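You operate a simulated robot arm through the tools that you are given. There is no shell and no other tool. Be economical: measure what you need, move in short steps, check, and stop when the job is done.

You are at the controls of a simulated two-armed robot. One attempt, no reset.

## Task
Take the lid off the washer bottle and lay it down on the top of the wood bench.

Only the result counts: the job must be done as asked and must still hold three seconds after the hand-in. Knocking over, shifting, dropping, spilling or breaking anything else fails it. Lids that push on must go on centred and level and be pressed home; caps that screw on are set level and turned clockwise until they are tight.

## Robot
Two 6-joint arms with two-finger parallel grippers on one trunk, on a base that drives. Base frame: it is fixed to the floor where the robot stands at the start and does not move with it; the origin is under the middle of the robot, x ahead of it, y to its left, z up; the surface under the hand at the start is at about z = 0.88. Units: m, degrees, N and s.
The left shoulder is at the start at [0.08, 0.216, 1.571], the right one opposite. With the tool pointing down near the work surface each hand reaches from about 0.1 to 0.72 m from the robot's upright axis, wherever it stands, measured 20 degrees to its own side. Payload 3.43 kg a hand.
The TCP of each hand is the grasp point between the finger pads, 0.03 m short of the fingertips. In the tool frame z runs along the fingers and y along their closing line. The gripper opens to 0.094 m. The fingers are 0.028 m wide and 0.01 m thick; the gripper's body (0.05 by 0.096 m) begins 0.055 m behind the TCP.
Orientation is that of the tool frame in the base frame, as [roll, pitch, yaw] about the fixed x, y, z axes, in that order (R = Rz(yaw) Ry(pitch) Rx(roll)). With the fingers straight down and closing along the base's y, the tool's x points along the base's -x, its y along +y and its z along -z.

## Interface
- The arms move only by the tool step_arm. It takes "left_moves", "right_moves" or both (then of equal length, played together; a hand with none holds still); each is a list of rows, each a list of 7 numbers: the closure, from 0 (fully open) to 1 (shut), then the shift along the tool's x, y, z in units of 30 mm (1.0 is 30 mm), then the turn, a rotation vector about the tool's x, y, z in units of 8 degrees (1.0 is 8 degrees). In form: [[gripper, tx, ty, tz, wx, wy, wz], ...]. A call has 1 to 8 rows; each row shifts and turns the commanded pose from where the row before left it, along the tool's axes as they then stand. A call with a number of a shift or a turn outside -1 to 1 is refused whole. Rows are played at 5 a second. More than 0.05 m and 8.6 degrees between two rows, or a gripper value outside its range, and nothing of the call is played. Where a pose cannot be reached the arm comes as near as it can. A force on the tool above 40 N (or 10 N above the force at the start of the call, whichever is more), or a blocked arm, ends the call early, and 0.2 s more pass. The fingers move at their own pace (about 0.072 m/s each) and stop on an object; they squeeze with about 32 N. The grip force told is the motor's: it shows also when the fingers shut on nothing. Time passes only in rows, and 0.2 s behind the last, so rows that do not move let the fingers close. The reply holds the time, the measured pose of the TCP, the force on the tool along the base axes, the opening and the grip force, in the units named above and with some noise, with the torque about the TCP (base axes, N m) and any sound that the robot's microphone picked up.
- Cameras (640 x 400 px; columns grow to the right, rows downward): "scene" is now at [0.1087, 0.0215, 1.7119]; the picture's right is [0.22, -0.98, 0.00], its down [-0.85, -0.19, -0.50] and it looks along [0.49, 0.11, -0.87] (base axes); focal length 266 px, centre (320, 200). "left" rides on the left gripper at [0.076, -0.014, -0.103] in its tool frame; the picture's right is [0.18, 0.98, 0.00], its down [-0.75, 0.14, -0.64] and it looks along [-0.63, 0.12, 0.77] (tool axes); focal length 243 px, centre (320, 200). "right" rides on the right gripper at [0.076, 0.014, -0.102] in its tool frame; the picture's right is [-0.18, 0.98, 0.00], its down [-0.75, -0.14, -0.64] and it looks along [-0.63, -0.12, 0.77] (tool axes); focal length 243 px, centre (320, 200).
- capture(camera): a new picture of that camera. The clock stands still meanwhile.
- slide_trunk(by): slides the trunk up (or, below 0, down) by that many m; the arms and the scene camera ride with it, the base frame stays. It gives what a move gives, with no picture.
- roll_base(legs): drives the robot by 1 to 6 legs, each [ahead, left, turn to the left] in m, m and degrees, along the robot's own axes; the way and the turn of a leg run together, so that a leg with both is an arc; at most 1.5 m and 180 degrees a leg. The arms and the cameras ride along, it lands a little off, and it stops where it bumps. It gives what a move gives.
- turn_head(pan, tilt): turns the head with the scene camera to pan (to the left, within 86 degrees either way) and tilt (down, from -29 to 69), counted from straight ahead of the robot. It gives what a move gives.
- pixel_to_xyz(camera, pixels): there is no depth. For up to 12 entries [column, row, z] of the newest picture of that camera ("zoom" is the newest enlarged one), the place [x, y] in the base frame at which the ray of that pixel passes the height z, good to about 0.002 m, but the place of the scene camera against the robot may be out by one fixed shift of up to 0.025 m in any direction. The clock stands still meanwhile.
- close_up(camera, box): a new picture of the part [left, top, right, bottom] of that camera's present view, enlarged. The clock stands still meanwhile.
- job_done(): hands the job in; it is judged then, once.

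Keep the steps short. Do not move on a guess: measure, check each grasp and each placing, and mend mistakes. In all there are 80 turns and 62 pictures (those below and enlarged ones count). Leave the grippers open and the arms clear of the work at the hand-in unless told otherwise, and finish with a single line.

The tools are called after "Call:" as name(argument=value, ...) on one line, values as JSON. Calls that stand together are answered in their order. step_arm: Moves the arms, as the interface text tells. Its arguments: {"type":"object","properties":{"left_moves":{"type":"array"},"right_moves":{"type":"array"}},"required":[]} The other tools are called the same way: slide_trunk (by) slides the trunk up or down; roll_base (legs) drives the base; turn_head (pan, tilt) turns the head that bears the scene camera; capture (camera) takes a picture; pixel_to_xyz (camera, pixels) gives the place at which the rays of pixels pass given heights; close_up (camera, box) takes an enlarged picture of a part of a camera's view; job_done () hands the job in.

At the start:

```text
t: 0.0
left_tcp_pos: [0.5507, 0.3323, 0.9992]
left_tool_rot: [180.0, -0.1, 180.0]
left_contact_force: [0.2, 0.5, 0.0]
left_ft_torque: [0.03, -0.02, 0.03]
left_opening: 0.0937
left_grasp_force: 0.1
right_tcp_pos: [0.3746, -0.1085, 1.0003]
right_tool_rot: [180.0, 0.0, -179.9]
right_contact_force: [-0.2, 0.6, -0.8]
right_ft_torque: [0.05, 0.01, -0.03]
right_opening: 0.094
right_grasp_force: 0.1
trunk travel left (down, up): [-0.801, 0.039]
robot x, y, heading: [0.0005, -0.0011, -0.3]
head pan, tilt: [12.7, 60.1]
```

scene: 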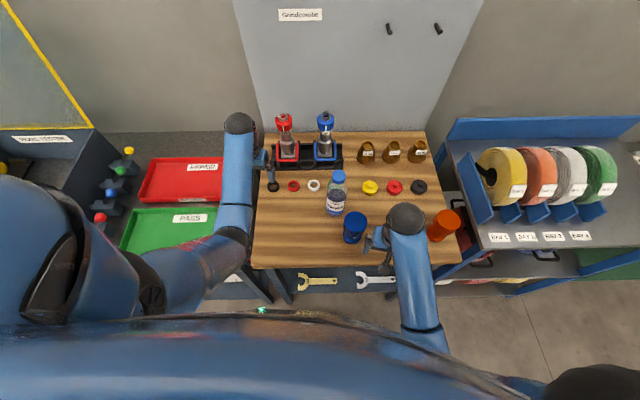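
right: 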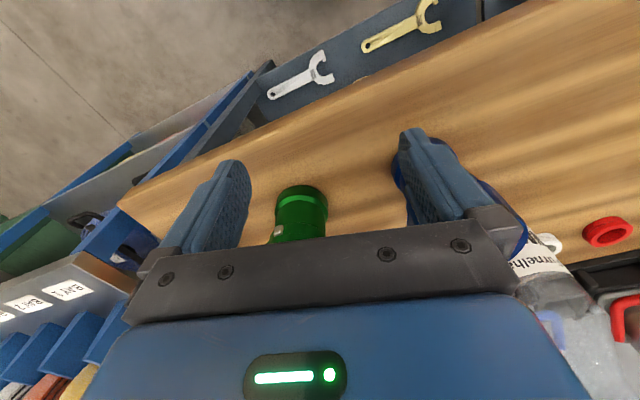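
left: 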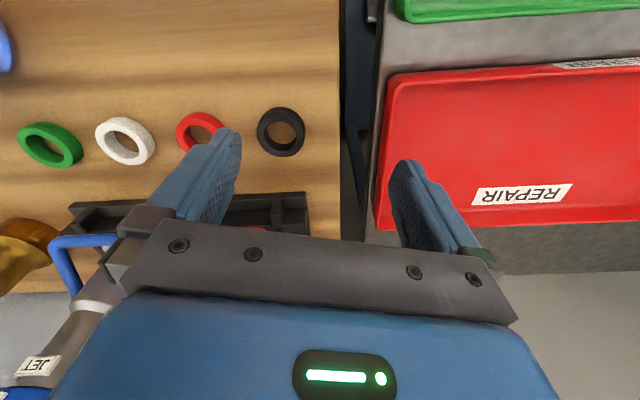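

I see a clear bottle with a blue cap near (337,190) and other vessels; I'll enlarge to read the labels.

Call:
close_up(camera="scene", box=[290, 150, 390, 250])

Call:
close_up(camera="scene", box=[250, 100, 480, 270])

```text
4.00 times, centred on (340, 200) of scene
```

zoom: 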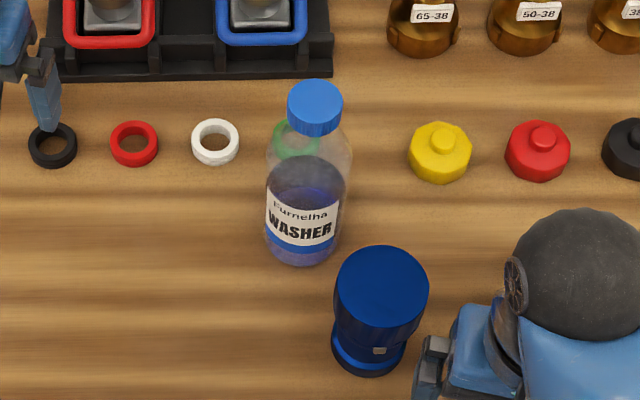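

```text
2.35 times, centred on (365, 185) of scene
```

zoom: 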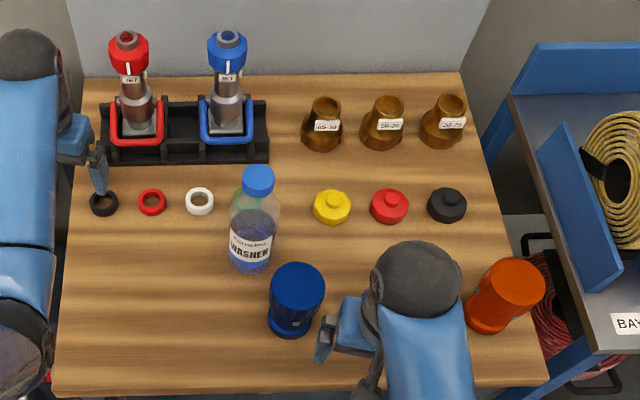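

The washer bottle has a blue screw cap at zoom (316,97), i.e. about scene (339,174). I'll trace its rays at several heights, and the base's.

Call:
pixel_to_xyz(camera="scene", pixels=[[339, 174.5, 1.0], [339, 174.5, 1.05], [339, 174.5, 1.1], [339, 174.5, 1.15], [334.5, 216, 0.88], [326.2, 210, 0.88], [345, 211, 0.88], [332, 174.5, 1.1], [346, 174.5, 1.1], [354, 222, 0.88], [355, 220, 1.0]])

Call:
capture(camera="right")

```text
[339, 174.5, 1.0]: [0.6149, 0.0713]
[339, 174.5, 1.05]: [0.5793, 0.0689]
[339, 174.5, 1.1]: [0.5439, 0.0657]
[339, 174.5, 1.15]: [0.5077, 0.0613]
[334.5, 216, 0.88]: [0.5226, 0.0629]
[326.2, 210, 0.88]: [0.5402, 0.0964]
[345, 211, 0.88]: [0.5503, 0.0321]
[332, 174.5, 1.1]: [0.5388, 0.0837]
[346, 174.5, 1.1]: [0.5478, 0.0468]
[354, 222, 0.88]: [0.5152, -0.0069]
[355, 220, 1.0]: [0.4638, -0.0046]
```

```text
56 pictures are left
```

right: 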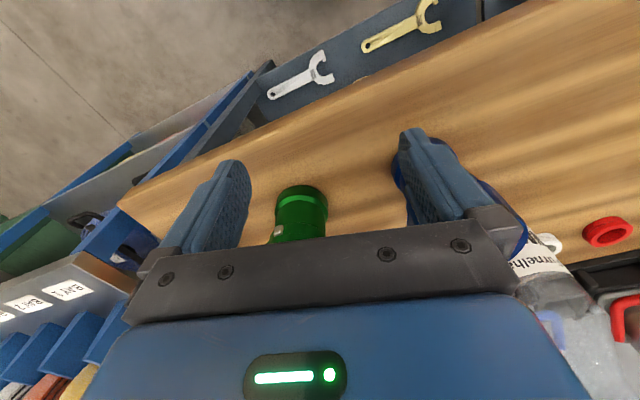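

Estimated: cap centre near (0.554, 0.066), top z≈1.085. I raise the right hand clear, then bring it near over the bottle for a look with its own camera.

Call:
step_arm(right_moves=[[0, 0, 0, -1, 0, 0, 0], [0, 0, 0, -1, 0, 0, 0], [0, 0, 0, -1, 0, 0, 0], [0, 0, 0, -1, 0, 0, 0], [0, 0, 0, -1, 0, 0, 0], [0, 0, 0, -1, 0, 0, 0], [0, 0, 0, -1, 0, 0, 0]])

Call:
step_arm(right_moves=[[0, -0.6, 0.95, 0, 0, 0, 0], [0, -0.6, 0.95, 0, 0, 0, 0], [0, -0.6, 0.95, 0, 0, 0, 0], [0, -0.6, 0.95, 0, 0, 0, 0], [0, -0.6, 0.95, 0, 0, 0, 0], [0, -0.5, 0.95, 0, 0, 0, 0], [0, 0, 0, 0, 0, 0, 0]])

Call:
capture(camera="right")

Call:
capture(camera="scene")

```text
t: 1.6
left_tcp_pos: [0.5512, 0.3315, 0.9992]
left_tool_rot: [179.9, 0.0, 180.0]
left_contact_force: [-0.5, -0.7, -0.1]
left_ft_torque: [0.02, -0.01, -0.01]
left_opening: 0.0941
left_grasp_force: 0.1
right_tcp_pos: [0.3753, -0.1091, 1.0017]
right_tool_rot: [-180.0, 0.2, -179.8]
right_contact_force: [0.4, 0.1, 0.5]
right_ft_torque: [0.01, -0.02, -0.02]
right_opening: 0.0939
right_grasp_force: 0.0
right hand out of reach, approached as far as the arm can: row 1, 2, 3, 4, 5, 6, 7
trunk travel left (down, up): [-0.801, 0.039]
robot x, y, heading: [0.0025, 0.0006, 0.1]
head pan, tilt: [12.7, 60.1]
```

```text
t: 3.2
left_tcp_pos: [0.5506, 0.3311, 0.9996]
left_tool_rot: [179.9, 0.1, 180.0]
left_contact_force: [-0.8, 0.1, 0.1]
left_ft_torque: [0.0, -0.03, -0.01]
left_opening: 0.0938
left_grasp_force: 0.0
right_tcp_pos: [0.481, 0.0627, 1.0019]
right_tool_rot: [180.0, 0.0, -179.9]
right_contact_force: [0.5, 0.2, -0.7]
right_ft_torque: [0.01, 0.01, 0.01]
right_opening: 0.094
right_grasp_force: 0.1
trunk travel left (down, up): [-0.801, 0.039]
robot x, y, heading: [-0.0002, 0.0036, 0.2]
head pan, tilt: [12.7, 60.1]
```

```text
55 pictures are left
```

right: 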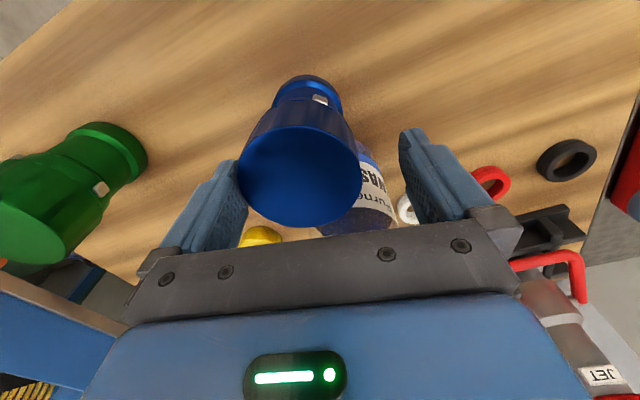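

```text
54 pictures are left
```

scene: 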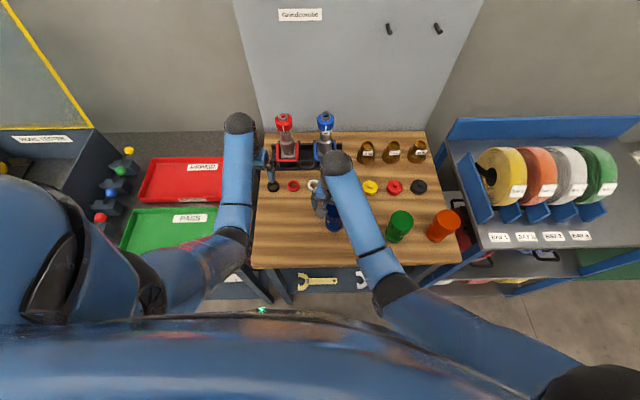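

The hand did not rise (out of reach upward) and yet moved sideways; I must check that nothing was touched.

Call:
close_up(camera="scene", box=[260, 150, 420, 250])

Call:
pixel_to_xyz(camera="right", pixels=[[300, 180, 0.97], [300, 180, 1.0], [310, 85, 0.88], [370, 215, 0.95], [305, 80, 0.88]])

Call:
capture(camera="left")

```text
4.00 times, centred on (340, 200) of scene
```

zoom: 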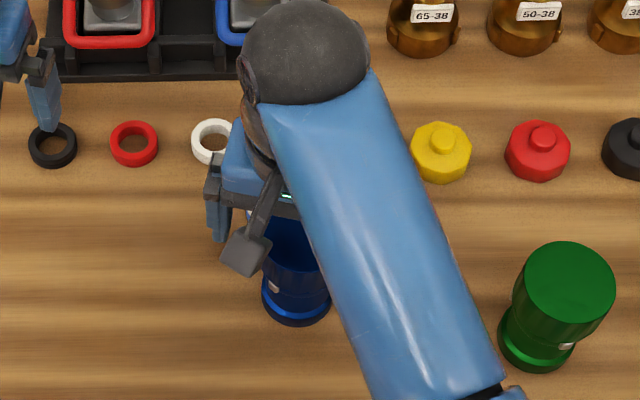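

```text
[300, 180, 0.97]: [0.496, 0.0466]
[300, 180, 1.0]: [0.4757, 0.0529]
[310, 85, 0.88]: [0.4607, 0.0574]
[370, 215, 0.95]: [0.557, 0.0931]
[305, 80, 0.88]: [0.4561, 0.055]
```

```text
52 pictures are left
```

left: 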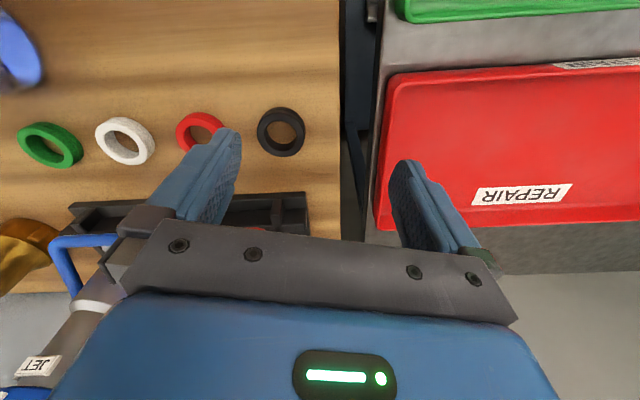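

The blue canister was dragged: its base moved from zoom (368,345) to (297,300), and it is still upright between the right fingers. I must put it back. I measure the displacement using the same base features before and after.

Call:
pixel_to_xyz(camera="scene", pixels=[[351.75, 244, 0.88], [342.75, 236.2, 0.88], [361.75, 235, 0.88], [334.25, 231.2, 0.88], [325.5, 222.5, 0.88], [343, 223.8, 0.88], [338.3, 229, 0.88]])

Call:
close_up(camera="right", box=[220, 60, 420, 240])

```text
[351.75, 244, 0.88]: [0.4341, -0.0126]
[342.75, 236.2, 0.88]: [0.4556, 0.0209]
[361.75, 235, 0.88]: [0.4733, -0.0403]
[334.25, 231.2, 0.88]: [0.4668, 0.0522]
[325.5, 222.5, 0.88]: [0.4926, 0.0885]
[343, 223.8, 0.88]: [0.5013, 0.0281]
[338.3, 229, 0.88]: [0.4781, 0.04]
```

```text
2.22 times, centred on (320, 150) of right
```

zoom: 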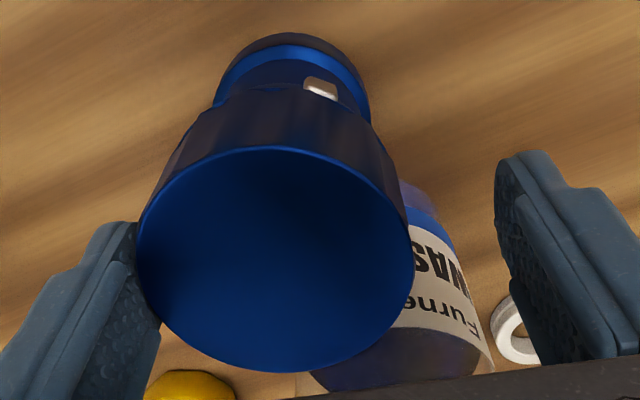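

The canister is displaced by about (+0.033, +0.067), leaning against the –y finger, centre ≈ (0.484, 0.053), top z≈0.985. I centre the open hand on it, lower 18 mm, then close.

Call:
step_arm(right_moves=[[0, 0, -0.3, 0, 0, 0, 0], [0, -0.1, 0, 0, 0, 0, 0], [0, 0, 0, 0.3, 0, 0, 0], [0, 0, 0, 0.3, 0, 0, 0]])

Call:
capture(camera="right")

```text
t: 4.2
left_tcp_pos: [0.5507, 0.3307, 0.9986]
left_tool_rot: [-179.9, 0.0, 180.0]
left_contact_force: [0.1, 0.7, -0.7]
left_ft_torque: [-0.02, 0.0, 0.02]
left_opening: 0.0941
left_grasp_force: 0.0
right_tcp_pos: [0.4832, 0.0532, 0.9829]
right_tool_rot: [180.0, 0.0, 179.9]
right_contact_force: [-1.7, -0.6, 0.9]
right_ft_torque: [0.05, -0.15, 0.02]
right_opening: 0.0942
right_grasp_force: 0.0
trunk travel left (down, up): [-0.801, 0.039]
robot x, y, heading: [0.0019, -0.0024, -0.0]
head pan, tilt: [12.7, 60.1]
```

```text
50 pictures are left
```

right: 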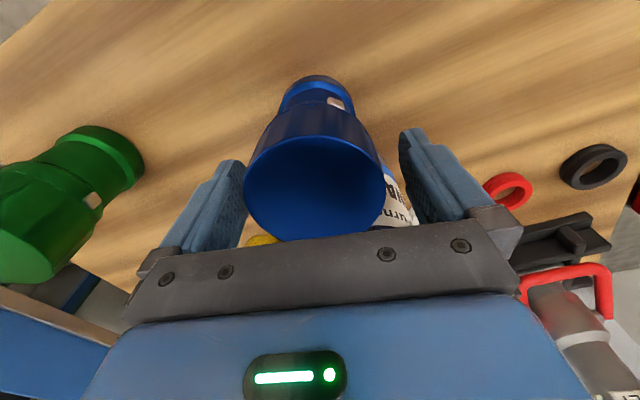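

The canister is centred. Closing.

Call:
step_arm(right_moves=[[1, 0, 0, 0, 0, 0, 0], [1, 0, 0, 0, 0, 0, 0], [1, 0, 0, 0, 0, 0, 0], [1, 0, 0, 0, 0, 0, 0]])

Call:
close_up(camera="scene", box=[260, 150, 420, 250])

```text
t: 5.2
left_tcp_pos: [0.552, 0.3309, 1.0005]
left_tool_rot: [180.0, 0.0, 180.0]
left_contact_force: [-0.1, -0.6, 0.4]
left_ft_torque: [0.01, -0.01, -0.01]
left_opening: 0.0939
left_grasp_force: 0.0
right_tcp_pos: [0.483, 0.0534, 0.9825]
right_tool_rot: [-180.0, 0.1, 180.0]
right_contact_force: [-0.3, -1.4, 1.3]
right_ft_torque: [-0.03, -0.07, 0.0]
right_opening: 0.0721
right_grasp_force: 32.1
trunk travel left (down, up): [-0.801, 0.039]
robot x, y, heading: [0.0017, 0.0003, -0.0]
head pan, tilt: [12.7, 60.1]
```

```text
4.00 times, centred on (340, 200) of scene
```

zoom: 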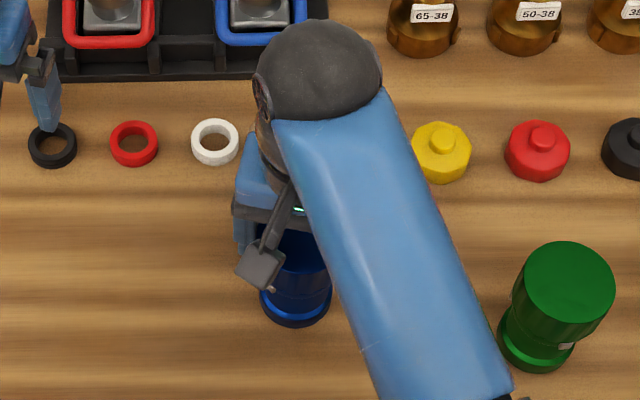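

Gripped (0.072 m wide). I lift it 15 mm and check.

Call:
step_arm(right_moves=[[1, 0, 0, -0.25, 0, 0, 0], [1, 0, 0, -0.25, 0, 0, 0], [1, 0, 0, 0, 0, 0, 0]])

```text
t: 6.0
left_tcp_pos: [0.5519, 0.3321, 0.9994]
left_tool_rot: [-180.0, 0.0, -179.9]
left_contact_force: [-0.7, -0.2, 0.6]
left_ft_torque: [0.0, -0.01, 0.0]
left_opening: 0.0942
left_grasp_force: 0.0
right_tcp_pos: [0.483, 0.0533, 0.9979]
right_tool_rot: [180.0, 0.0, -179.9]
right_contact_force: [-0.8, 0.7, -3.7]
right_ft_torque: [-0.01, -0.05, -0.02]
right_opening: 0.0721
right_grasp_force: 32.2
trunk travel left (down, up): [-0.801, 0.039]
robot x, y, heading: [0.0042, -0.0005, -0.2]
head pan, tilt: [12.7, 60.1]
```

It carries about 4 N, lifted 15 mm. I move it back by (–0.033, –0.067) and turn it counter-clockwise about 50° as it had rolled.

Call:
step_arm(right_moves=[[1, 0.28, -0.56, 0, 0, 0, 0], [1, 0.28, -0.56, 0, 0, 0, 0], [1, 0.27, -0.56, 0, 0, 0, 0], [1, 0.27, -0.56, 0, 0, 0, 0], [1, 0, 0, 0, 0, 0, 0]])

Call:
step_arm(right_moves=[[1, 0, 0, 0, 0, 0, -1], [1, 0, 0, 0, 0, 0, -1], [1, 0, 0, 0, 0, 0, -1], [1, 0, 0, 0, 0, 0, -1], [1, 0, 0, 0, 0, 0, -1], [1, 0, 0, 0, 0, 0, -1], [1, 0, 0, 0, 0, 0, 0]])

Call:
close_up(camera="scene", box=[260, 150, 420, 250])

```text
t: 7.2
left_tcp_pos: [0.5503, 0.3315, 1.0001]
left_tool_rot: [-179.9, 0.1, -180.0]
left_contact_force: [-0.6, -0.9, -0.4]
left_ft_torque: [0.01, 0.0, -0.01]
left_opening: 0.0941
left_grasp_force: 0.2
right_tcp_pos: [0.4518, -0.0141, 0.999]
right_tool_rot: [-179.9, 0.0, -179.9]
right_contact_force: [0.6, 0.4, -3.7]
right_ft_torque: [0.0, -0.01, 0.0]
right_opening: 0.072
right_grasp_force: 31.9
trunk travel left (down, up): [-0.801, 0.039]
robot x, y, heading: [0.0011, -0.001, 0.0]
head pan, tilt: [12.7, 60.1]
```

```text
t: 8.8
left_tcp_pos: [0.5512, 0.3306, 0.9999]
left_tool_rot: [-180.0, 0.0, -179.9]
left_contact_force: [0.0, 0.1, -0.3]
left_ft_torque: [0.01, 0.01, -0.02]
left_opening: 0.094
left_grasp_force: 0.0
right_tcp_pos: [0.4518, -0.0141, 0.9976]
right_tool_rot: [179.9, -0.1, -131.9]
right_contact_force: [-0.2, -0.6, -3.4]
right_ft_torque: [0.03, 0.01, 0.0]
right_opening: 0.072
right_grasp_force: 32.4
trunk travel left (down, up): [-0.801, 0.039]
robot x, y, heading: [-0.0008, -0.0046, 0.1]
head pan, tilt: [12.7, 60.1]
```

```text
4.00 times, centred on (340, 200) of scene
```

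zoom: 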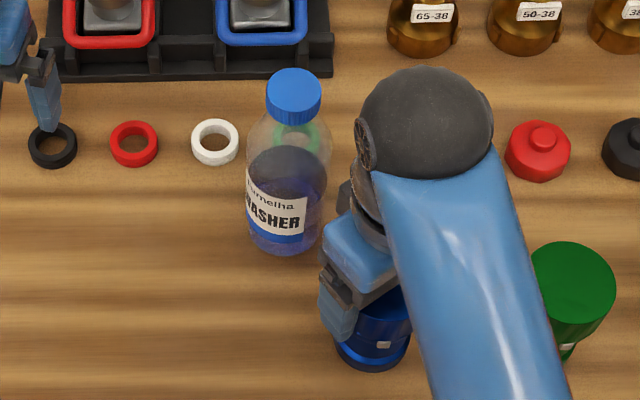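

The marker faces as before. The washer bottle itself was also nudged a little by the canister (cap from zoom (316,97) to (294,84)); it stands upright. I lower the canister and compare with the first picture before releasing.

Call:
step_arm(right_moves=[[1, 0, 0, 0.2, 0, 0, 0], [1, 0, 0, 0.2, 0, 0, 0], [1, 0, 0, 0.06, 0, 0, 0], [1, 0, 0, 0, 0, 0, 0]])

Call:
close_up(camera="scene", box=[260, 150, 420, 250])

```text
t: 9.8
left_tcp_pos: [0.5518, 0.3321, 0.9999]
left_tool_rot: [-180.0, 0.0, 180.0]
left_contact_force: [-0.4, -0.5, 0.4]
left_ft_torque: [0.01, -0.03, -0.01]
left_opening: 0.0938
left_grasp_force: 0.1
right_tcp_pos: [0.451, -0.0138, 0.9841]
right_tool_rot: [-180.0, 0.0, -131.9]
right_contact_force: [0.2, -0.3, -3.6]
right_ft_torque: [0.0, 0.0, 0.02]
right_opening: 0.0721
right_grasp_force: 31.8
trunk travel left (down, up): [-0.801, 0.039]
robot x, y, heading: [-0.0005, 0.0019, -0.0]
head pan, tilt: [12.7, 60.1]
```

```text
4.00 times, centred on (340, 200) of scene
```

zoom: 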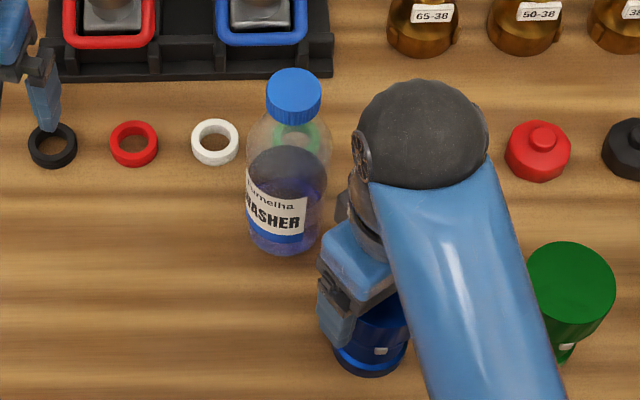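

Matches the original: bottom (370,376) vs (367,376), marker (380,350) vs (379,350). Lower the last ~1.5 mm and release.

Call:
step_arm(right_moves=[[1, 0, 0, 0.03, 0, 0, 0], [1, 0, 0, 0.03, 0, 0, 0], [1, 0, 0, 0, 0, 0, 0]])

```text
t: 10.6
left_tcp_pos: [0.5526, 0.3313, 1.0]
left_tool_rot: [180.0, 0.0, 180.0]
left_contact_force: [-0.6, -0.1, -0.1]
left_ft_torque: [0.0, 0.0, -0.01]
left_opening: 0.094
left_grasp_force: 0.1
right_tcp_pos: [0.4517, -0.0136, 0.9834]
right_tool_rot: [-180.0, 0.1, -132.0]
right_contact_force: [0.4, -1.1, 0.4]
right_ft_torque: [0.03, 0.03, 0.02]
right_opening: 0.072
right_grasp_force: 32.2
trunk travel left (down, up): [-0.801, 0.039]
robot x, y, heading: [-0.0017, -0.0014, -0.3]
head pan, tilt: [12.7, 60.1]
```

The weight is on the bench. I open, and then raise the hand with one small step to see how much upward reach there is.

Call:
step_arm(right_moves=[[0, 0, 0, 0, 0, 0, 0], [0, 0, 0, 0, 0, 0, 0], [0, 0, 0, 0, 0, 0, 0]])

Call:
step_arm(right_moves=[[0, 0, 0, -0.5, 0, 0, 0], [0, 0, 0, -0.5, 0, 0, 0], [0, 0, 0, -0.5, 0, 0, 0], [0, 0, 0, 0, 0, 0, 0]])

```text
t: 11.4
left_tcp_pos: [0.5514, 0.3322, 0.9991]
left_tool_rot: [180.0, -0.1, 180.0]
left_contact_force: [0.4, -0.9, 0.0]
left_ft_torque: [0.0, -0.02, -0.01]
left_opening: 0.094
left_grasp_force: 0.0
right_tcp_pos: [0.4514, -0.0134, 0.983]
right_tool_rot: [179.9, 0.1, -131.9]
right_contact_force: [-0.6, -0.6, -1.3]
right_ft_torque: [0.0, -0.01, -0.03]
right_opening: 0.0938
right_grasp_force: 0.1
trunk travel left (down, up): [-0.801, 0.039]
robot x, y, heading: [-0.0012, 0.001, 0.0]
head pan, tilt: [12.7, 60.1]
```

```text
t: 12.4
left_tcp_pos: [0.5522, 0.332, 0.9983]
left_tool_rot: [-180.0, 0.0, 179.9]
left_contact_force: [-1.2, -0.7, -0.1]
left_ft_torque: [-0.02, -0.02, -0.03]
left_opening: 0.0941
left_grasp_force: 0.0
right_tcp_pos: [0.4527, -0.013, 1.0243]
right_tool_rot: [-179.9, 0.0, -131.9]
right_contact_force: [-0.6, -1.0, -0.2]
right_ft_torque: [-0.02, -0.02, 0.0]
right_opening: 0.094
right_grasp_force: 0.1
right hand out of reach, approached as far as the arm can: row 3
trunk travel left (down, up): [-0.801, 0.039]
robot x, y, heading: [-0.0021, 0.0002, -0.1]
head pan, tilt: [12.7, 60.1]
```

The canister is released; fingertips are just above it. I slide the trunk up 38 mm for more height, then check the scene.

Call:
slide_trunk(by=0.038)

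Call:
close_up(camera="scene", box=[260, 150, 420, 250])

```text
t: 13.2
left_tcp_pos: [0.5532, 0.3316, 1.0384]
left_tool_rot: [-179.9, 0.0, -179.9]
left_contact_force: [0.6, 0.2, -0.2]
left_ft_torque: [0.0, -0.02, 0.0]
left_opening: 0.094
left_grasp_force: 0.0
right_tcp_pos: [0.4529, -0.0115, 1.0606]
right_tool_rot: [-179.8, 0.2, -132.0]
right_contact_force: [-0.9, -0.4, 0.0]
right_ft_torque: [0.0, -0.02, 0.01]
right_opening: 0.0939
right_grasp_force: 0.0
trunk travel left (down, up): [-0.839, 0.001]
robot x, y, heading: [-0.0023, 0.0027, 0.3]
head pan, tilt: [12.7, 60.1]
```

```text
4.00 times, centred on (340, 200) of scene
```

zoom: 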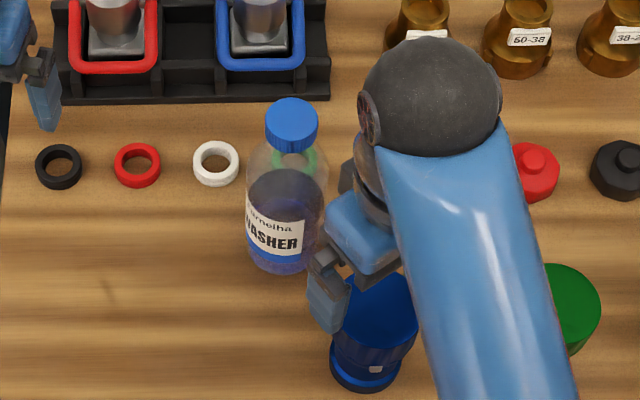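

Canister is standing as it was. Next I turn the right hand back to yaw 180, then move it beside the cap on its –y side (clear of everything at this height) to see the cap with the wrist camera.

Call:
step_arm(right_moves=[[0, 0, 0, 0, 0, 0, 1], [0, 0, 0, 0, 0, 0, 1], [0, 0, 0, 0, 0, 0, 1], [0, 0, 0, 0, 0, 0, 1], [0, 0, 0, 0, 0, 0, 1], [0, 0, 0, 0, 0, 0, 1]])

Call:
step_arm(right_moves=[[0, 0, -0.8, 0, 0, 0, 0], [0, -0.6, 0, 0, 0, 0, 0], [0, -0.6, 0, 0, 0, 0, 0], [0, -0.6, 0, -0.3, 0, 0, 0], [0, -0.6, 0, -0.3, 0, 0, 0], [0, -0.6, 0, -0.3, 0, 0, 0], [0, 0, 0, 0, 0, 0, 0]])

Call:
capture(camera="right")

```text
t: 14.6
left_tcp_pos: [0.5516, 0.3324, 1.0378]
left_tool_rot: [-180.0, 0.0, -180.0]
left_contact_force: [0.0, -0.4, 0.3]
left_ft_torque: [-0.03, -0.01, 0.06]
left_opening: 0.0941
left_grasp_force: 0.1
right_tcp_pos: [0.4528, -0.0116, 1.0607]
right_tool_rot: [180.0, 0.3, 180.0]
right_contact_force: [0.5, 0.6, -0.4]
right_ft_torque: [0.04, -0.02, 0.0]
right_opening: 0.094
right_grasp_force: 0.1
trunk travel left (down, up): [-0.839, 0.001]
robot x, y, heading: [0.0015, 0.0, 0.0]
head pan, tilt: [12.7, 60.1]
```

```text
t: 16.2
left_tcp_pos: [0.5512, 0.3321, 1.0379]
left_tool_rot: [179.9, 0.0, 179.9]
left_contact_force: [-0.2, 0.5, -0.5]
left_ft_torque: [0.02, 0.01, 0.02]
left_opening: 0.094
left_grasp_force: 0.0
right_tcp_pos: [0.5421, -0.0332, 1.0843]
right_tool_rot: [179.9, 0.1, -179.9]
right_contact_force: [1.2, -0.4, -1.2]
right_ft_torque: [0.01, 0.0, 0.0]
right_opening: 0.0939
right_grasp_force: 0.0
right hand out of reach, approached as far as the arm can: row 1
trunk travel left (down, up): [-0.839, 0.001]
robot x, y, heading: [-0.0007, -0.0018, -0.3]
head pan, tilt: [12.7, 60.1]
```

```text
45 pictures are left
```

right: 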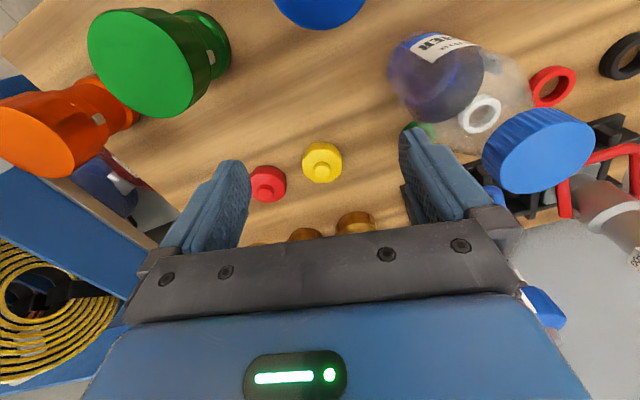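

The cap is visible at about (542,147); the bottle base near (425,75). Tracing rays.

Call:
pixel_to_xyz(camera="right", pixels=[[540, 147, 1.05], [540, 147, 1.07], [540, 147, 1.085], [540, 147, 1.1], [484, 155, 1.085], [595, 135, 1.085], [415, 38, 0.88], [388, 75, 0.88]])

Call:
close_up(camera="right", box=[380, 10, 620, 210])

Call:
close_up(camera="scene", box=[290, 150, 390, 250])

```text
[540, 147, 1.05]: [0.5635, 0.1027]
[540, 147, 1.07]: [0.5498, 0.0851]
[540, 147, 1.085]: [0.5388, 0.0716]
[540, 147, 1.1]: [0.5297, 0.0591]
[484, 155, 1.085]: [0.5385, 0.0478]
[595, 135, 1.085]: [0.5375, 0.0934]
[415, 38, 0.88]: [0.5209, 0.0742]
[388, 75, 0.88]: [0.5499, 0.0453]
```

```text
2.00 times, centred on (500, 110) of right
```

zoom: 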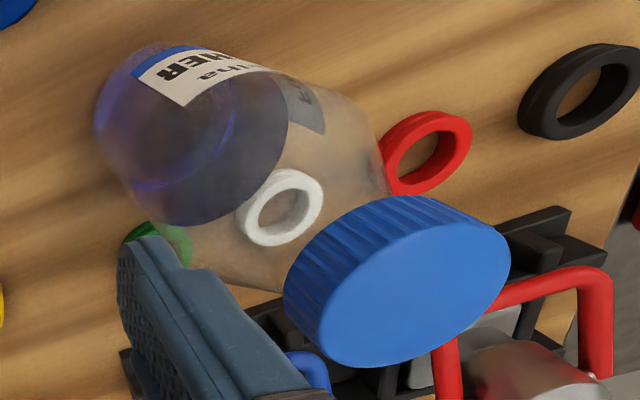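

```text
4.00 times, centred on (340, 200) of scene
```

zoom: 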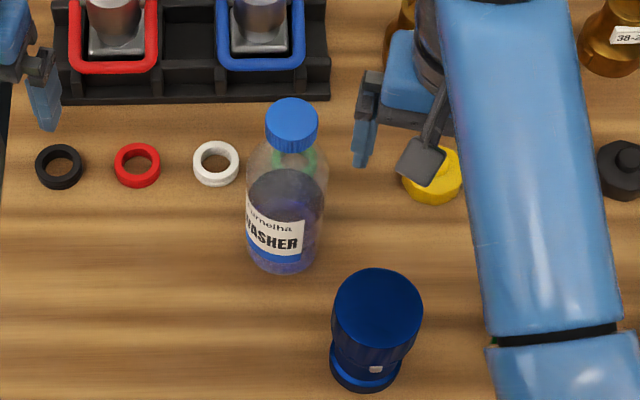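

The bottle stands upright at ≈(0.546, 0.076), cap top ≈1.083, cap Ø ≈0.04; the canister is back in place. Now the left hand: I back it off toward –x and yaw it 90° so that it can later hold the bottle body from the +y side.

Call:
step_arm(left_moves=[[0, 0.9, 0, 0, 0, 0, 0], [0, 0.9, 0, 0, 0, 0, 0], [0, 0.4, 0, 0, 0, 0, -1], [0, 0, 0, 0, 0, 0, -1], [0, 0, 0, 0, 0, 0, -1], [0, 0, 0, 0, 0, 0, -1], [0, 0, 0, 0, 0, 0, -1], [0, 0, 0, 0, 0, 0, -1]])

Call:
step_arm(left_moves=[[0, 0, 0, 0, 0, 0, -1], [0, 0, 0, 0, 0, 0, -1], [0, 0, 0, 0, 0, 0, -1], [0, 0, 0, 0, 0, 0, -1], [0, 0, 0, 0, 0, 0, -1], [0, 0, 0, 0, 0, 0, -0.25], [0, 0, 0, 0, 0, 0, 0]])

Call:
pixel_to_xyz(camera="right", pixels=[[600, 150, 0.93], [600, 150, 0.98], [608, 120, 0.88], [550, 90, 0.89], [482, 115, 0.89]])

```text
t: 18.0
left_tcp_pos: [0.4847, 0.3322, 1.0375]
left_tool_rot: [-180.0, 0.0, -131.9]
left_contact_force: [0.5, 1.1, -0.5]
left_ft_torque: [-0.03, -0.03, -0.02]
left_opening: 0.0942
left_grasp_force: 0.0
right_tcp_pos: [0.5425, -0.034, 1.0855]
right_tool_rot: [180.0, 0.2, -179.9]
right_contact_force: [-0.3, 0.4, -0.3]
right_ft_torque: [0.01, 0.0, -0.02]
right_opening: 0.0939
right_grasp_force: 0.2
trunk travel left (down, up): [-0.839, 0.001]
robot x, y, heading: [-0.0018, 0.0008, -0.1]
head pan, tilt: [12.7, 60.1]
```

```text
t: 19.6
left_tcp_pos: [0.4858, 0.3316, 1.0375]
left_tool_rot: [-180.0, 0.0, -89.9]
left_contact_force: [-0.4, 0.6, -0.5]
left_ft_torque: [0.01, -0.02, 0.0]
left_opening: 0.0937
left_grasp_force: 0.1
right_tcp_pos: [0.5421, -0.0332, 1.0846]
right_tool_rot: [179.8, 0.3, -179.9]
right_contact_force: [0.1, -0.6, 0.6]
right_ft_torque: [-0.02, 0.06, 0.02]
right_opening: 0.094
right_grasp_force: 0.1
trunk travel left (down, up): [-0.839, 0.001]
robot x, y, heading: [0.001, -0.0039, 0.0]
head pan, tilt: [12.7, 60.1]
```

```text
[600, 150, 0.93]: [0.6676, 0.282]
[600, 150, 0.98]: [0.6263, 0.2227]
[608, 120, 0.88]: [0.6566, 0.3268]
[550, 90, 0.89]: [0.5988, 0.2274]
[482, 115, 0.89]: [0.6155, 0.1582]
```

Now I tilt the left hand about its y by ~72° so the fingers point toward –y, slightly down.

Call:
step_arm(left_moves=[[0, 0, 0, 0, 0, 1, 0], [0, 0, 0, 0, 0, 1, 0], [0, 0, 0, 0, 0, 1, 0], [0, 0, 0, 0, 0, 1, 0]])

Call:
step_arm(left_moves=[[0, 0, 0, 0, 0, 1, 0], [0, 0, 0, 0, 0, 1, 0], [0, 0, 0, 0, 0, 1, 0], [0, 0, 0, 0, 0, 1, 0], [0, 0, 0, 0, 0, 1, 0], [0, 0, 0, 0, 0, 0, 0]])

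Call:
capture(camera="scene")

```text
t: 20.6
left_tcp_pos: [0.4888, 0.3311, 1.0317]
left_tool_rot: [-179.9, -32.1, -90.1]
left_contact_force: [-0.9, -0.1, -0.5]
left_ft_torque: [0.01, 0.0, 0.0]
left_opening: 0.094
left_grasp_force: 0.1
left hand out of reach, approached as far as the arm can: row 4
right_tcp_pos: [0.5427, -0.0333, 1.0842]
right_tool_rot: [179.9, 0.2, -179.8]
right_contact_force: [-0.1, 0.1, 0.2]
right_ft_torque: [-0.05, -0.04, 0.02]
right_opening: 0.0939
right_grasp_force: 0.0
trunk travel left (down, up): [-0.839, 0.001]
robot x, y, heading: [0.0041, -0.0023, 0.0]
head pan, tilt: [12.7, 60.1]
```

```text
t: 22.0
left_tcp_pos: [0.4976, 0.3278, 1.0209]
left_tool_rot: [-179.9, -72.1, -90.2]
left_contact_force: [-0.4, 0.4, 0.2]
left_ft_torque: [0.08, -0.01, 0.02]
left_opening: 0.0939
left_grasp_force: 0.1
left hand out of reach, approached as far as the arm can: row 1, 2, 3
right_tcp_pos: [0.5431, -0.032, 1.0834]
right_tool_rot: [179.9, 0.2, -179.9]
right_contact_force: [-0.3, -0.4, -0.6]
right_ft_torque: [0.01, 0.01, 0.01]
right_opening: 0.0942
right_grasp_force: 0.0
trunk travel left (down, up): [-0.839, 0.001]
robot x, y, heading: [0.0019, -0.0014, 0.0]
head pan, tilt: [12.7, 60.1]
```

```text
42 pictures are left
```

scene: 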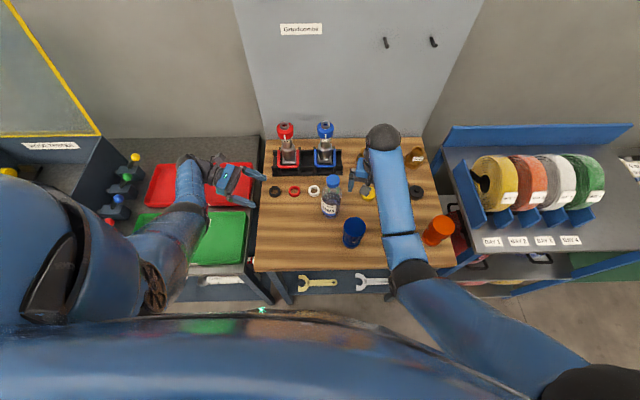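

The left hand points sideways now. I bring it to a pre-grasp at about (0.546, 0.195, 0.95), short of the bottle.

Call:
step_arm(left_moves=[[0, -0.145, -0.27, 0.8, 0, 0, 0], [0, -0.145, -0.27, 0.8, 0, 0, 0], [0, -0.145, -0.27, 0.8, 0, 0, 0], [0, -0.145, -0.27, 0.8, 0, 0, 0], [0, -0.145, -0.27, 0.8, 0, 0, 0], [0, -0.145, -0.27, 0.8, 0, 0, 0], [0, 0, 0, 0, 0, 0, 0]])

Call:
capture(camera="left")

Call:
close_up(camera="scene", box=[200, 120, 400, 270])

```text
t: 23.6
left_tcp_pos: [0.5333, 0.1953, 0.9621]
left_tool_rot: [180.0, -72.0, -90.0]
left_contact_force: [0.1, 0.3, 0.1]
left_ft_torque: [-0.01, -0.01, -0.01]
left_opening: 0.094
left_grasp_force: 0.1
left hand out of reach, approached as far as the arm can: row 5, 6
right_tcp_pos: [0.5428, -0.0335, 1.0847]
right_tool_rot: [179.9, 0.2, -179.9]
right_contact_force: [0.3, 0.3, 0.4]
right_ft_torque: [0.01, -0.01, 0.0]
right_opening: 0.0939
right_grasp_force: 0.0
trunk travel left (down, up): [-0.839, 0.001]
robot x, y, heading: [-0.0018, 0.0005, -0.1]
head pan, tilt: [12.7, 60.1]
```

```text
41 pictures are left
```

left: 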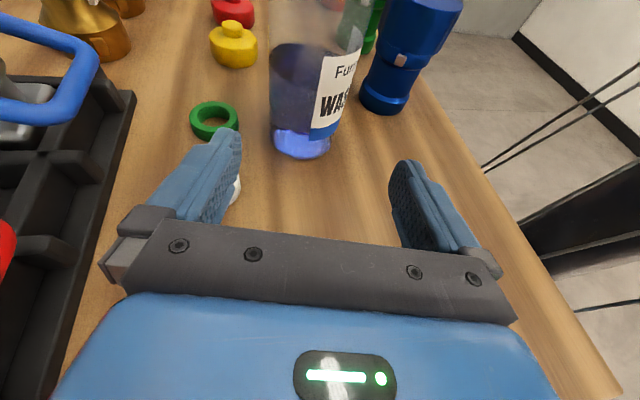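

```text
2.67 times, centred on (300, 195) of scene
```

zoom: 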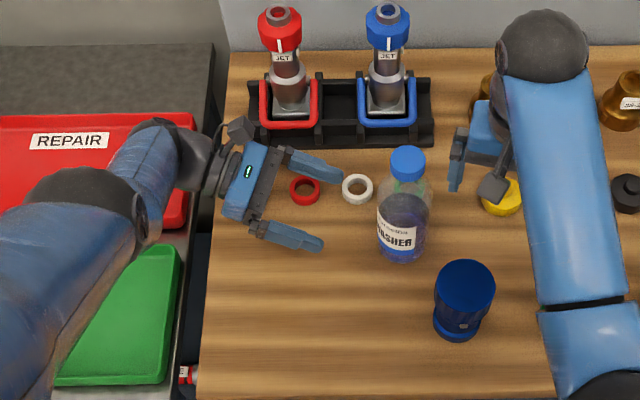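

I measure the bottle base in the left wrist view: nearest rim (301,159), edges (271,140) and (333,138).

Call:
pixel_to_xyz(camera="left", pixels=[[301, 159, 0.88], [271, 140, 0.88], [333, 138, 0.88], [275, 60, 0.96], [233, 125, 0.88]])

```text
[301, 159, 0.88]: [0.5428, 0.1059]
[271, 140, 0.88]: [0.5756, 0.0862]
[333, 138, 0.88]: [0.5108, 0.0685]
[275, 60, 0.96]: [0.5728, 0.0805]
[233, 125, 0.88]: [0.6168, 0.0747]
```

Bottle centre ≈ (0.543, 0.075), radius 0.031. I correct x first and advance about half way.

Call:
step_arm(left_moves=[[0, 0.1, -0.33, 0.4, 0, 0, 0], [0, 0.15, 0, 0.6, 0, 0, 0], [0, 0.15, 0, 0.6, 0, 0, 0], [0, 0, 0, 0, 0, 0, 0]])

Call:
capture(camera="left")

```text
t: 24.6
left_tcp_pos: [0.5391, 0.146, 0.9603]
left_tool_rot: [179.9, -72.0, -90.0]
left_contact_force: [0.3, 0.0, 0.1]
left_ft_torque: [-0.02, 0.03, 0.03]
left_opening: 0.0939
left_grasp_force: 0.0
left hand out of reach, approached as far as the arm can: row 1
right_tcp_pos: [0.5423, -0.0323, 1.0845]
right_tool_rot: [179.9, 0.2, -179.8]
right_contact_force: [0.4, 0.0, 0.0]
right_ft_torque: [0.0, 0.02, -0.03]
right_opening: 0.0941
right_grasp_force: 0.1
trunk travel left (down, up): [-0.839, 0.001]
robot x, y, heading: [-0.0005, 0.0048, 0.0]
head pan, tilt: [12.7, 60.1]
```

```text
39 pictures are left
```

left: 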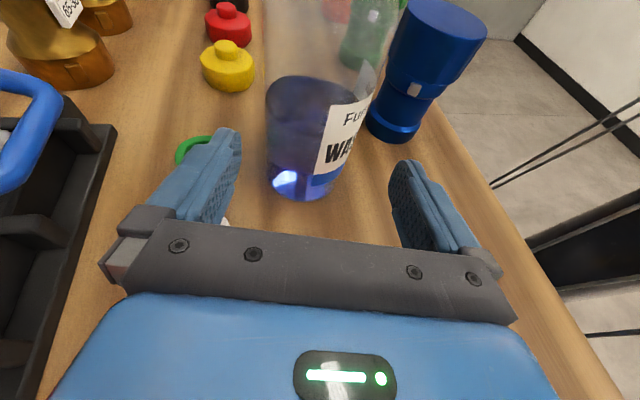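

Well aligned. I advance the rest, ~70 mm, slightly lowering.

Call:
step_arm(left_moves=[[0, 0.08, -0.13, 0.58, 0, 0, 0], [0, 0.08, 0, 0.58, 0, 0, 0], [0, 0.09, 0, 0.58, 0, 0, 0], [0, 0.09, 0, 0.58, 0, 0, 0], [0, 0, 0, 0, 0, 0, 0]])

Call:
capture(camera="left")

```text
t: 25.8
left_tcp_pos: [0.5437, 0.0752, 0.9507]
left_tool_rot: [179.9, -72.0, -90.0]
left_contact_force: [0.1, 0.0, -0.7]
left_ft_torque: [-0.01, 0.01, -0.05]
left_opening: 0.0941
left_grasp_force: 0.0
right_tcp_pos: [0.5429, -0.0341, 1.084]
right_tool_rot: [180.0, 0.2, -179.9]
right_contact_force: [-0.7, 0.0, -0.6]
right_ft_torque: [0.01, 0.01, 0.0]
right_opening: 0.094
right_grasp_force: 0.1
trunk travel left (down, up): [-0.839, 0.001]
robot x, y, heading: [0.0005, -0.0014, 0.2]
head pan, tilt: [12.7, 60.1]
```

```text
38 pictures are left
```

left: 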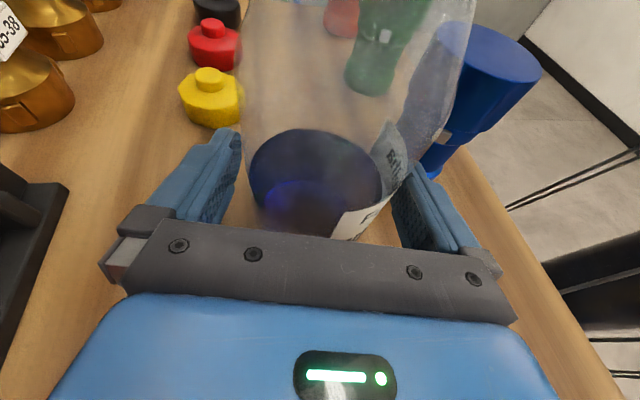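

The bottle is between the left fingers. Close them on it.

Call:
step_arm(left_moves=[[1, 0, 0, 0, 0, 0, 0], [1, 0, 0, 0, 0, 0, 0], [1, 0, 0, 0, 0, 0, 0], [1, 0, 0, 0, 0, 0, 0]])

Call:
capture(camera="right")

Call:
close_up(camera="scene", box=[260, 150, 420, 250])

```text
t: 26.8
left_tcp_pos: [0.5439, 0.0774, 0.9506]
left_tool_rot: [180.0, -72.0, -90.1]
left_contact_force: [0.7, 1.0, 1.5]
left_ft_torque: [0.03, 0.12, -0.02]
left_opening: 0.0715
left_grasp_force: 31.3
right_tcp_pos: [0.5434, -0.0337, 1.0844]
right_tool_rot: [180.0, 0.3, -179.9]
right_contact_force: [0.2, -0.7, -0.2]
right_ft_torque: [0.04, 0.01, 0.01]
right_opening: 0.0939
right_grasp_force: 0.1
trunk travel left (down, up): [-0.839, 0.001]
robot x, y, heading: [0.0025, -0.0018, 0.1]
head pan, tilt: [12.7, 60.1]
```

```text
37 pictures are left
```

right: 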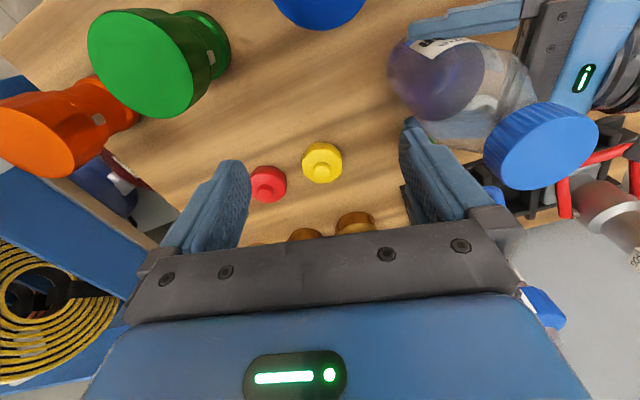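

```text
4.00 times, centred on (340, 200) of scene
```

zoom: 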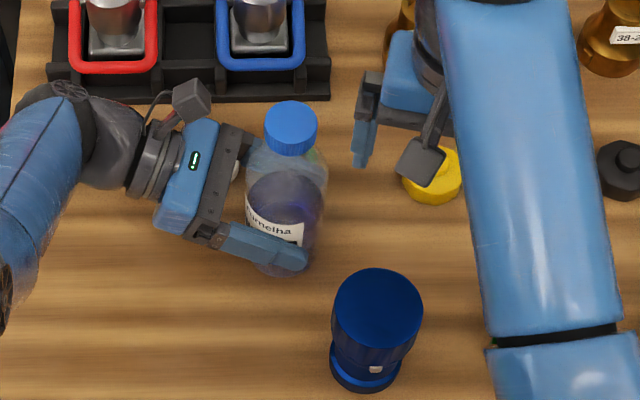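

The bottle is held (0.0715 m). Since it had been nudged about (+0.007, +0.016), I lift it 2 mm, carry it back, and set it down.

Call:
step_arm(left_moves=[[1, 0.063, 0, -0.021, 0, 0, 0], [1, 0.085, 0.117, 0.255, 0, 0, 0], [1, 0.085, 0.117, 0.255, 0, 0, 0], [1, 0, 0, 0, 0, 0, 0]])

```text
t: 27.8
left_tcp_pos: [0.5372, 0.0614, 0.951]
left_tool_rot: [179.9, -72.0, -90.0]
left_contact_force: [-0.9, 0.1, -0.8]
left_ft_torque: [0.03, 0.03, -0.02]
left_opening: 0.0717
left_grasp_force: 31.5
right_tcp_pos: [0.5424, -0.0336, 1.0843]
right_tool_rot: [179.9, 0.2, -179.9]
right_contact_force: [-0.5, 0.2, 0.5]
right_ft_torque: [0.02, 0.0, 0.03]
right_opening: 0.0942
right_grasp_force: 0.1
trunk travel left (down, up): [-0.839, 0.001]
robot x, y, heading: [0.0012, 0.0012, -0.0]
head pan, tilt: [12.7, 60.1]
```

Set the bottle down the last bit, and turn the right hand's fingers to close along x (yaw 90), raising it ~12 mm.

Call:
step_arm(left_moves=[[1, -0.03, 0, 0.01, 0, 0, 0], [1, 0, 0, 0, 0, 0, 0], [1, 0, 0, 0, 0, 0, 0], [1, 0, 0, 0, 0, 0, 0], [1, 0, 0, 0, 0, 0, 0], [1, 0, 0, 0, 0, 0, 0], [1, 0, 0, 0, 0, 0, 0], [1, 0, 0, 0, 0, 0, 0]], right_moves=[[0, 0, -0.3, -0.4, 0, 0, 0], [0, 0, 0, 0, 0, 0, 1], [0, 0, 0, 0, 0, 0, 1], [0, 0, 0, 0, 0, 0, 1], [0, 0, 0, 0, 0, 0, 1], [0, 0, 0, 0, 0, 0, 1], [0, 0, 0, 0, 0, 0, 1], [0, 0, 0, 0, 0, 0, 1]])

Call:
step_arm(right_moves=[[0, 0, 0, 0, 0, 0, 1], [0, 0, 0, 0, 0, 0, 1], [0, 0, 0, 0, 0, 0, 1], [0, 0, 0, 0, 0, 0, 1], [0, 0, 0, 0, 0, 0, 0.25], [0, 0, 0, 0, 0, 0, 0]])

Call:
capture(camera="right")

Call:
capture(camera="scene")

```text
t: 29.6
left_tcp_pos: [0.5366, 0.0608, 0.9501]
left_tool_rot: [179.9, -72.1, -89.9]
left_contact_force: [-0.1, 0.6, 0.2]
left_ft_torque: [0.02, 0.04, -0.01]
left_opening: 0.0716
left_grasp_force: 32.0
right_tcp_pos: [0.5444, -0.0448, 1.0945]
right_tool_rot: [179.7, 0.0, 123.9]
right_contact_force: [-0.3, -0.7, -0.9]
right_ft_torque: [0.0, 0.0, 0.0]
right_opening: 0.0943
right_grasp_force: 0.1
trunk travel left (down, up): [-0.839, 0.001]
robot x, y, heading: [0.0023, -0.0043, 0.1]
head pan, tilt: [12.7, 60.1]
```

```text
t: 31.0
left_tcp_pos: [0.5371, 0.0621, 0.9512]
left_tool_rot: [180.0, -71.9, -90.0]
left_contact_force: [0.7, 0.1, -0.1]
left_ft_torque: [0.0, 0.0, 0.05]
left_opening: 0.0717
left_grasp_force: 32.2
right_tcp_pos: [0.5431, -0.044, 1.0944]
right_tool_rot: [179.7, 0.0, 90.0]
right_contact_force: [0.1, -0.9, -0.8]
right_ft_torque: [0.03, 0.0, -0.01]
right_opening: 0.0939
right_grasp_force: 0.2
trunk travel left (down, up): [-0.839, 0.001]
robot x, y, heading: [-0.003, -0.0029, 0.1]
head pan, tilt: [12.7, 60.1]
```

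```text
35 pictures are left
```

right: 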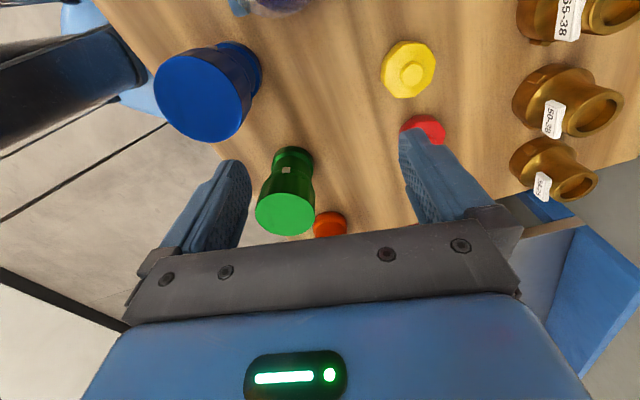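

```text
34 pictures are left
```

scene: 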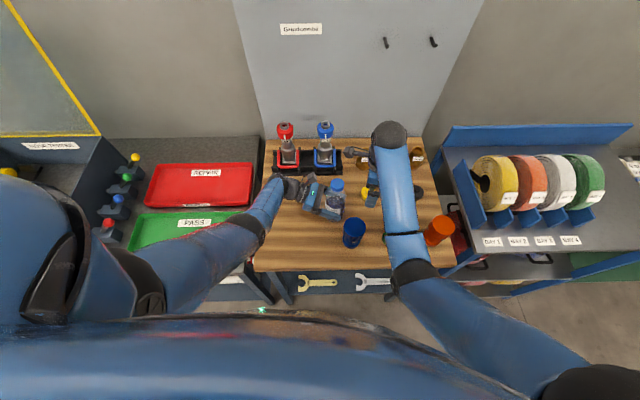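

The cap should now be at ≈(0.538, 0.061). I slide the open right hand along +y over it in two stages; fingertips at z≈1.064 pass either side.

Call:
step_arm(right_moves=[[0, 0.6, -0.17, -0.1, 0, 0, 0], [0, 0.6, 0, 0, 0, 0, 0], [0, 0.6, 0, 0, 0, 0, 0], [0, 0.6, 0, 0, 0, 0, 0], [0, 0, 0, 0, 0, 0, 0]])

Call:
capture(camera="right")

```text
t: 32.2
left_tcp_pos: [0.5382, 0.0605, 0.9513]
left_tool_rot: [180.0, -72.0, -89.9]
left_contact_force: [-0.1, 0.4, -0.2]
left_ft_torque: [0.0, 0.01, 0.01]
left_opening: 0.0714
left_grasp_force: 32.3
right_tcp_pos: [0.5393, 0.0277, 1.0985]
right_tool_rot: [179.8, -0.1, 90.1]
right_contact_force: [-0.7, 0.2, 0.4]
right_ft_torque: [-0.01, 0.01, -0.01]
right_opening: 0.0939
right_grasp_force: 0.0
right hand out of reach, approached as far as the arm can: row 1
trunk travel left (down, up): [-0.839, 0.001]
robot x, y, heading: [0.0001, -0.0013, -0.1]
head pan, tilt: [12.7, 60.1]
```

```text
33 pictures are left
```

right: 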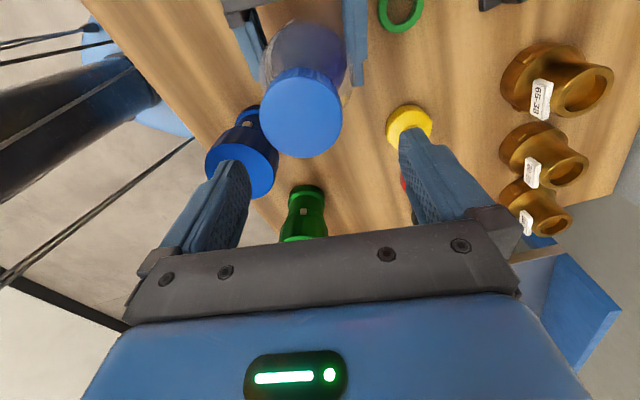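

Cap top is in view, centre ≈ (301,117), edges ≈ (259,117) and (343,112). Measuring.

Call:
pixel_to_xyz(camera="right", pixels=[[301, 117, 1.083], [301, 117, 1.078], [301, 117, 1.09], [259, 117, 1.083], [343, 112, 1.083]])

Call:
close_up(camera="right", box=[240, 20, 400, 170])

```text
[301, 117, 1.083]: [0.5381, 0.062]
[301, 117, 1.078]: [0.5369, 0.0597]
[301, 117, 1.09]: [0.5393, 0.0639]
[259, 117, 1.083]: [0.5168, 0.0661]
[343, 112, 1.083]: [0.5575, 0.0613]
```

```text
2.67 times, centred on (320, 95) of right
```

zoom: 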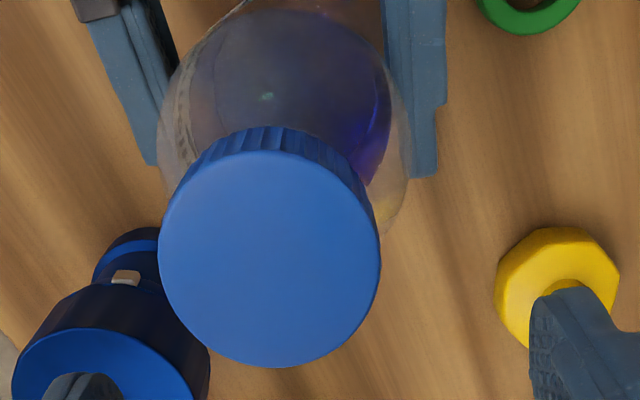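

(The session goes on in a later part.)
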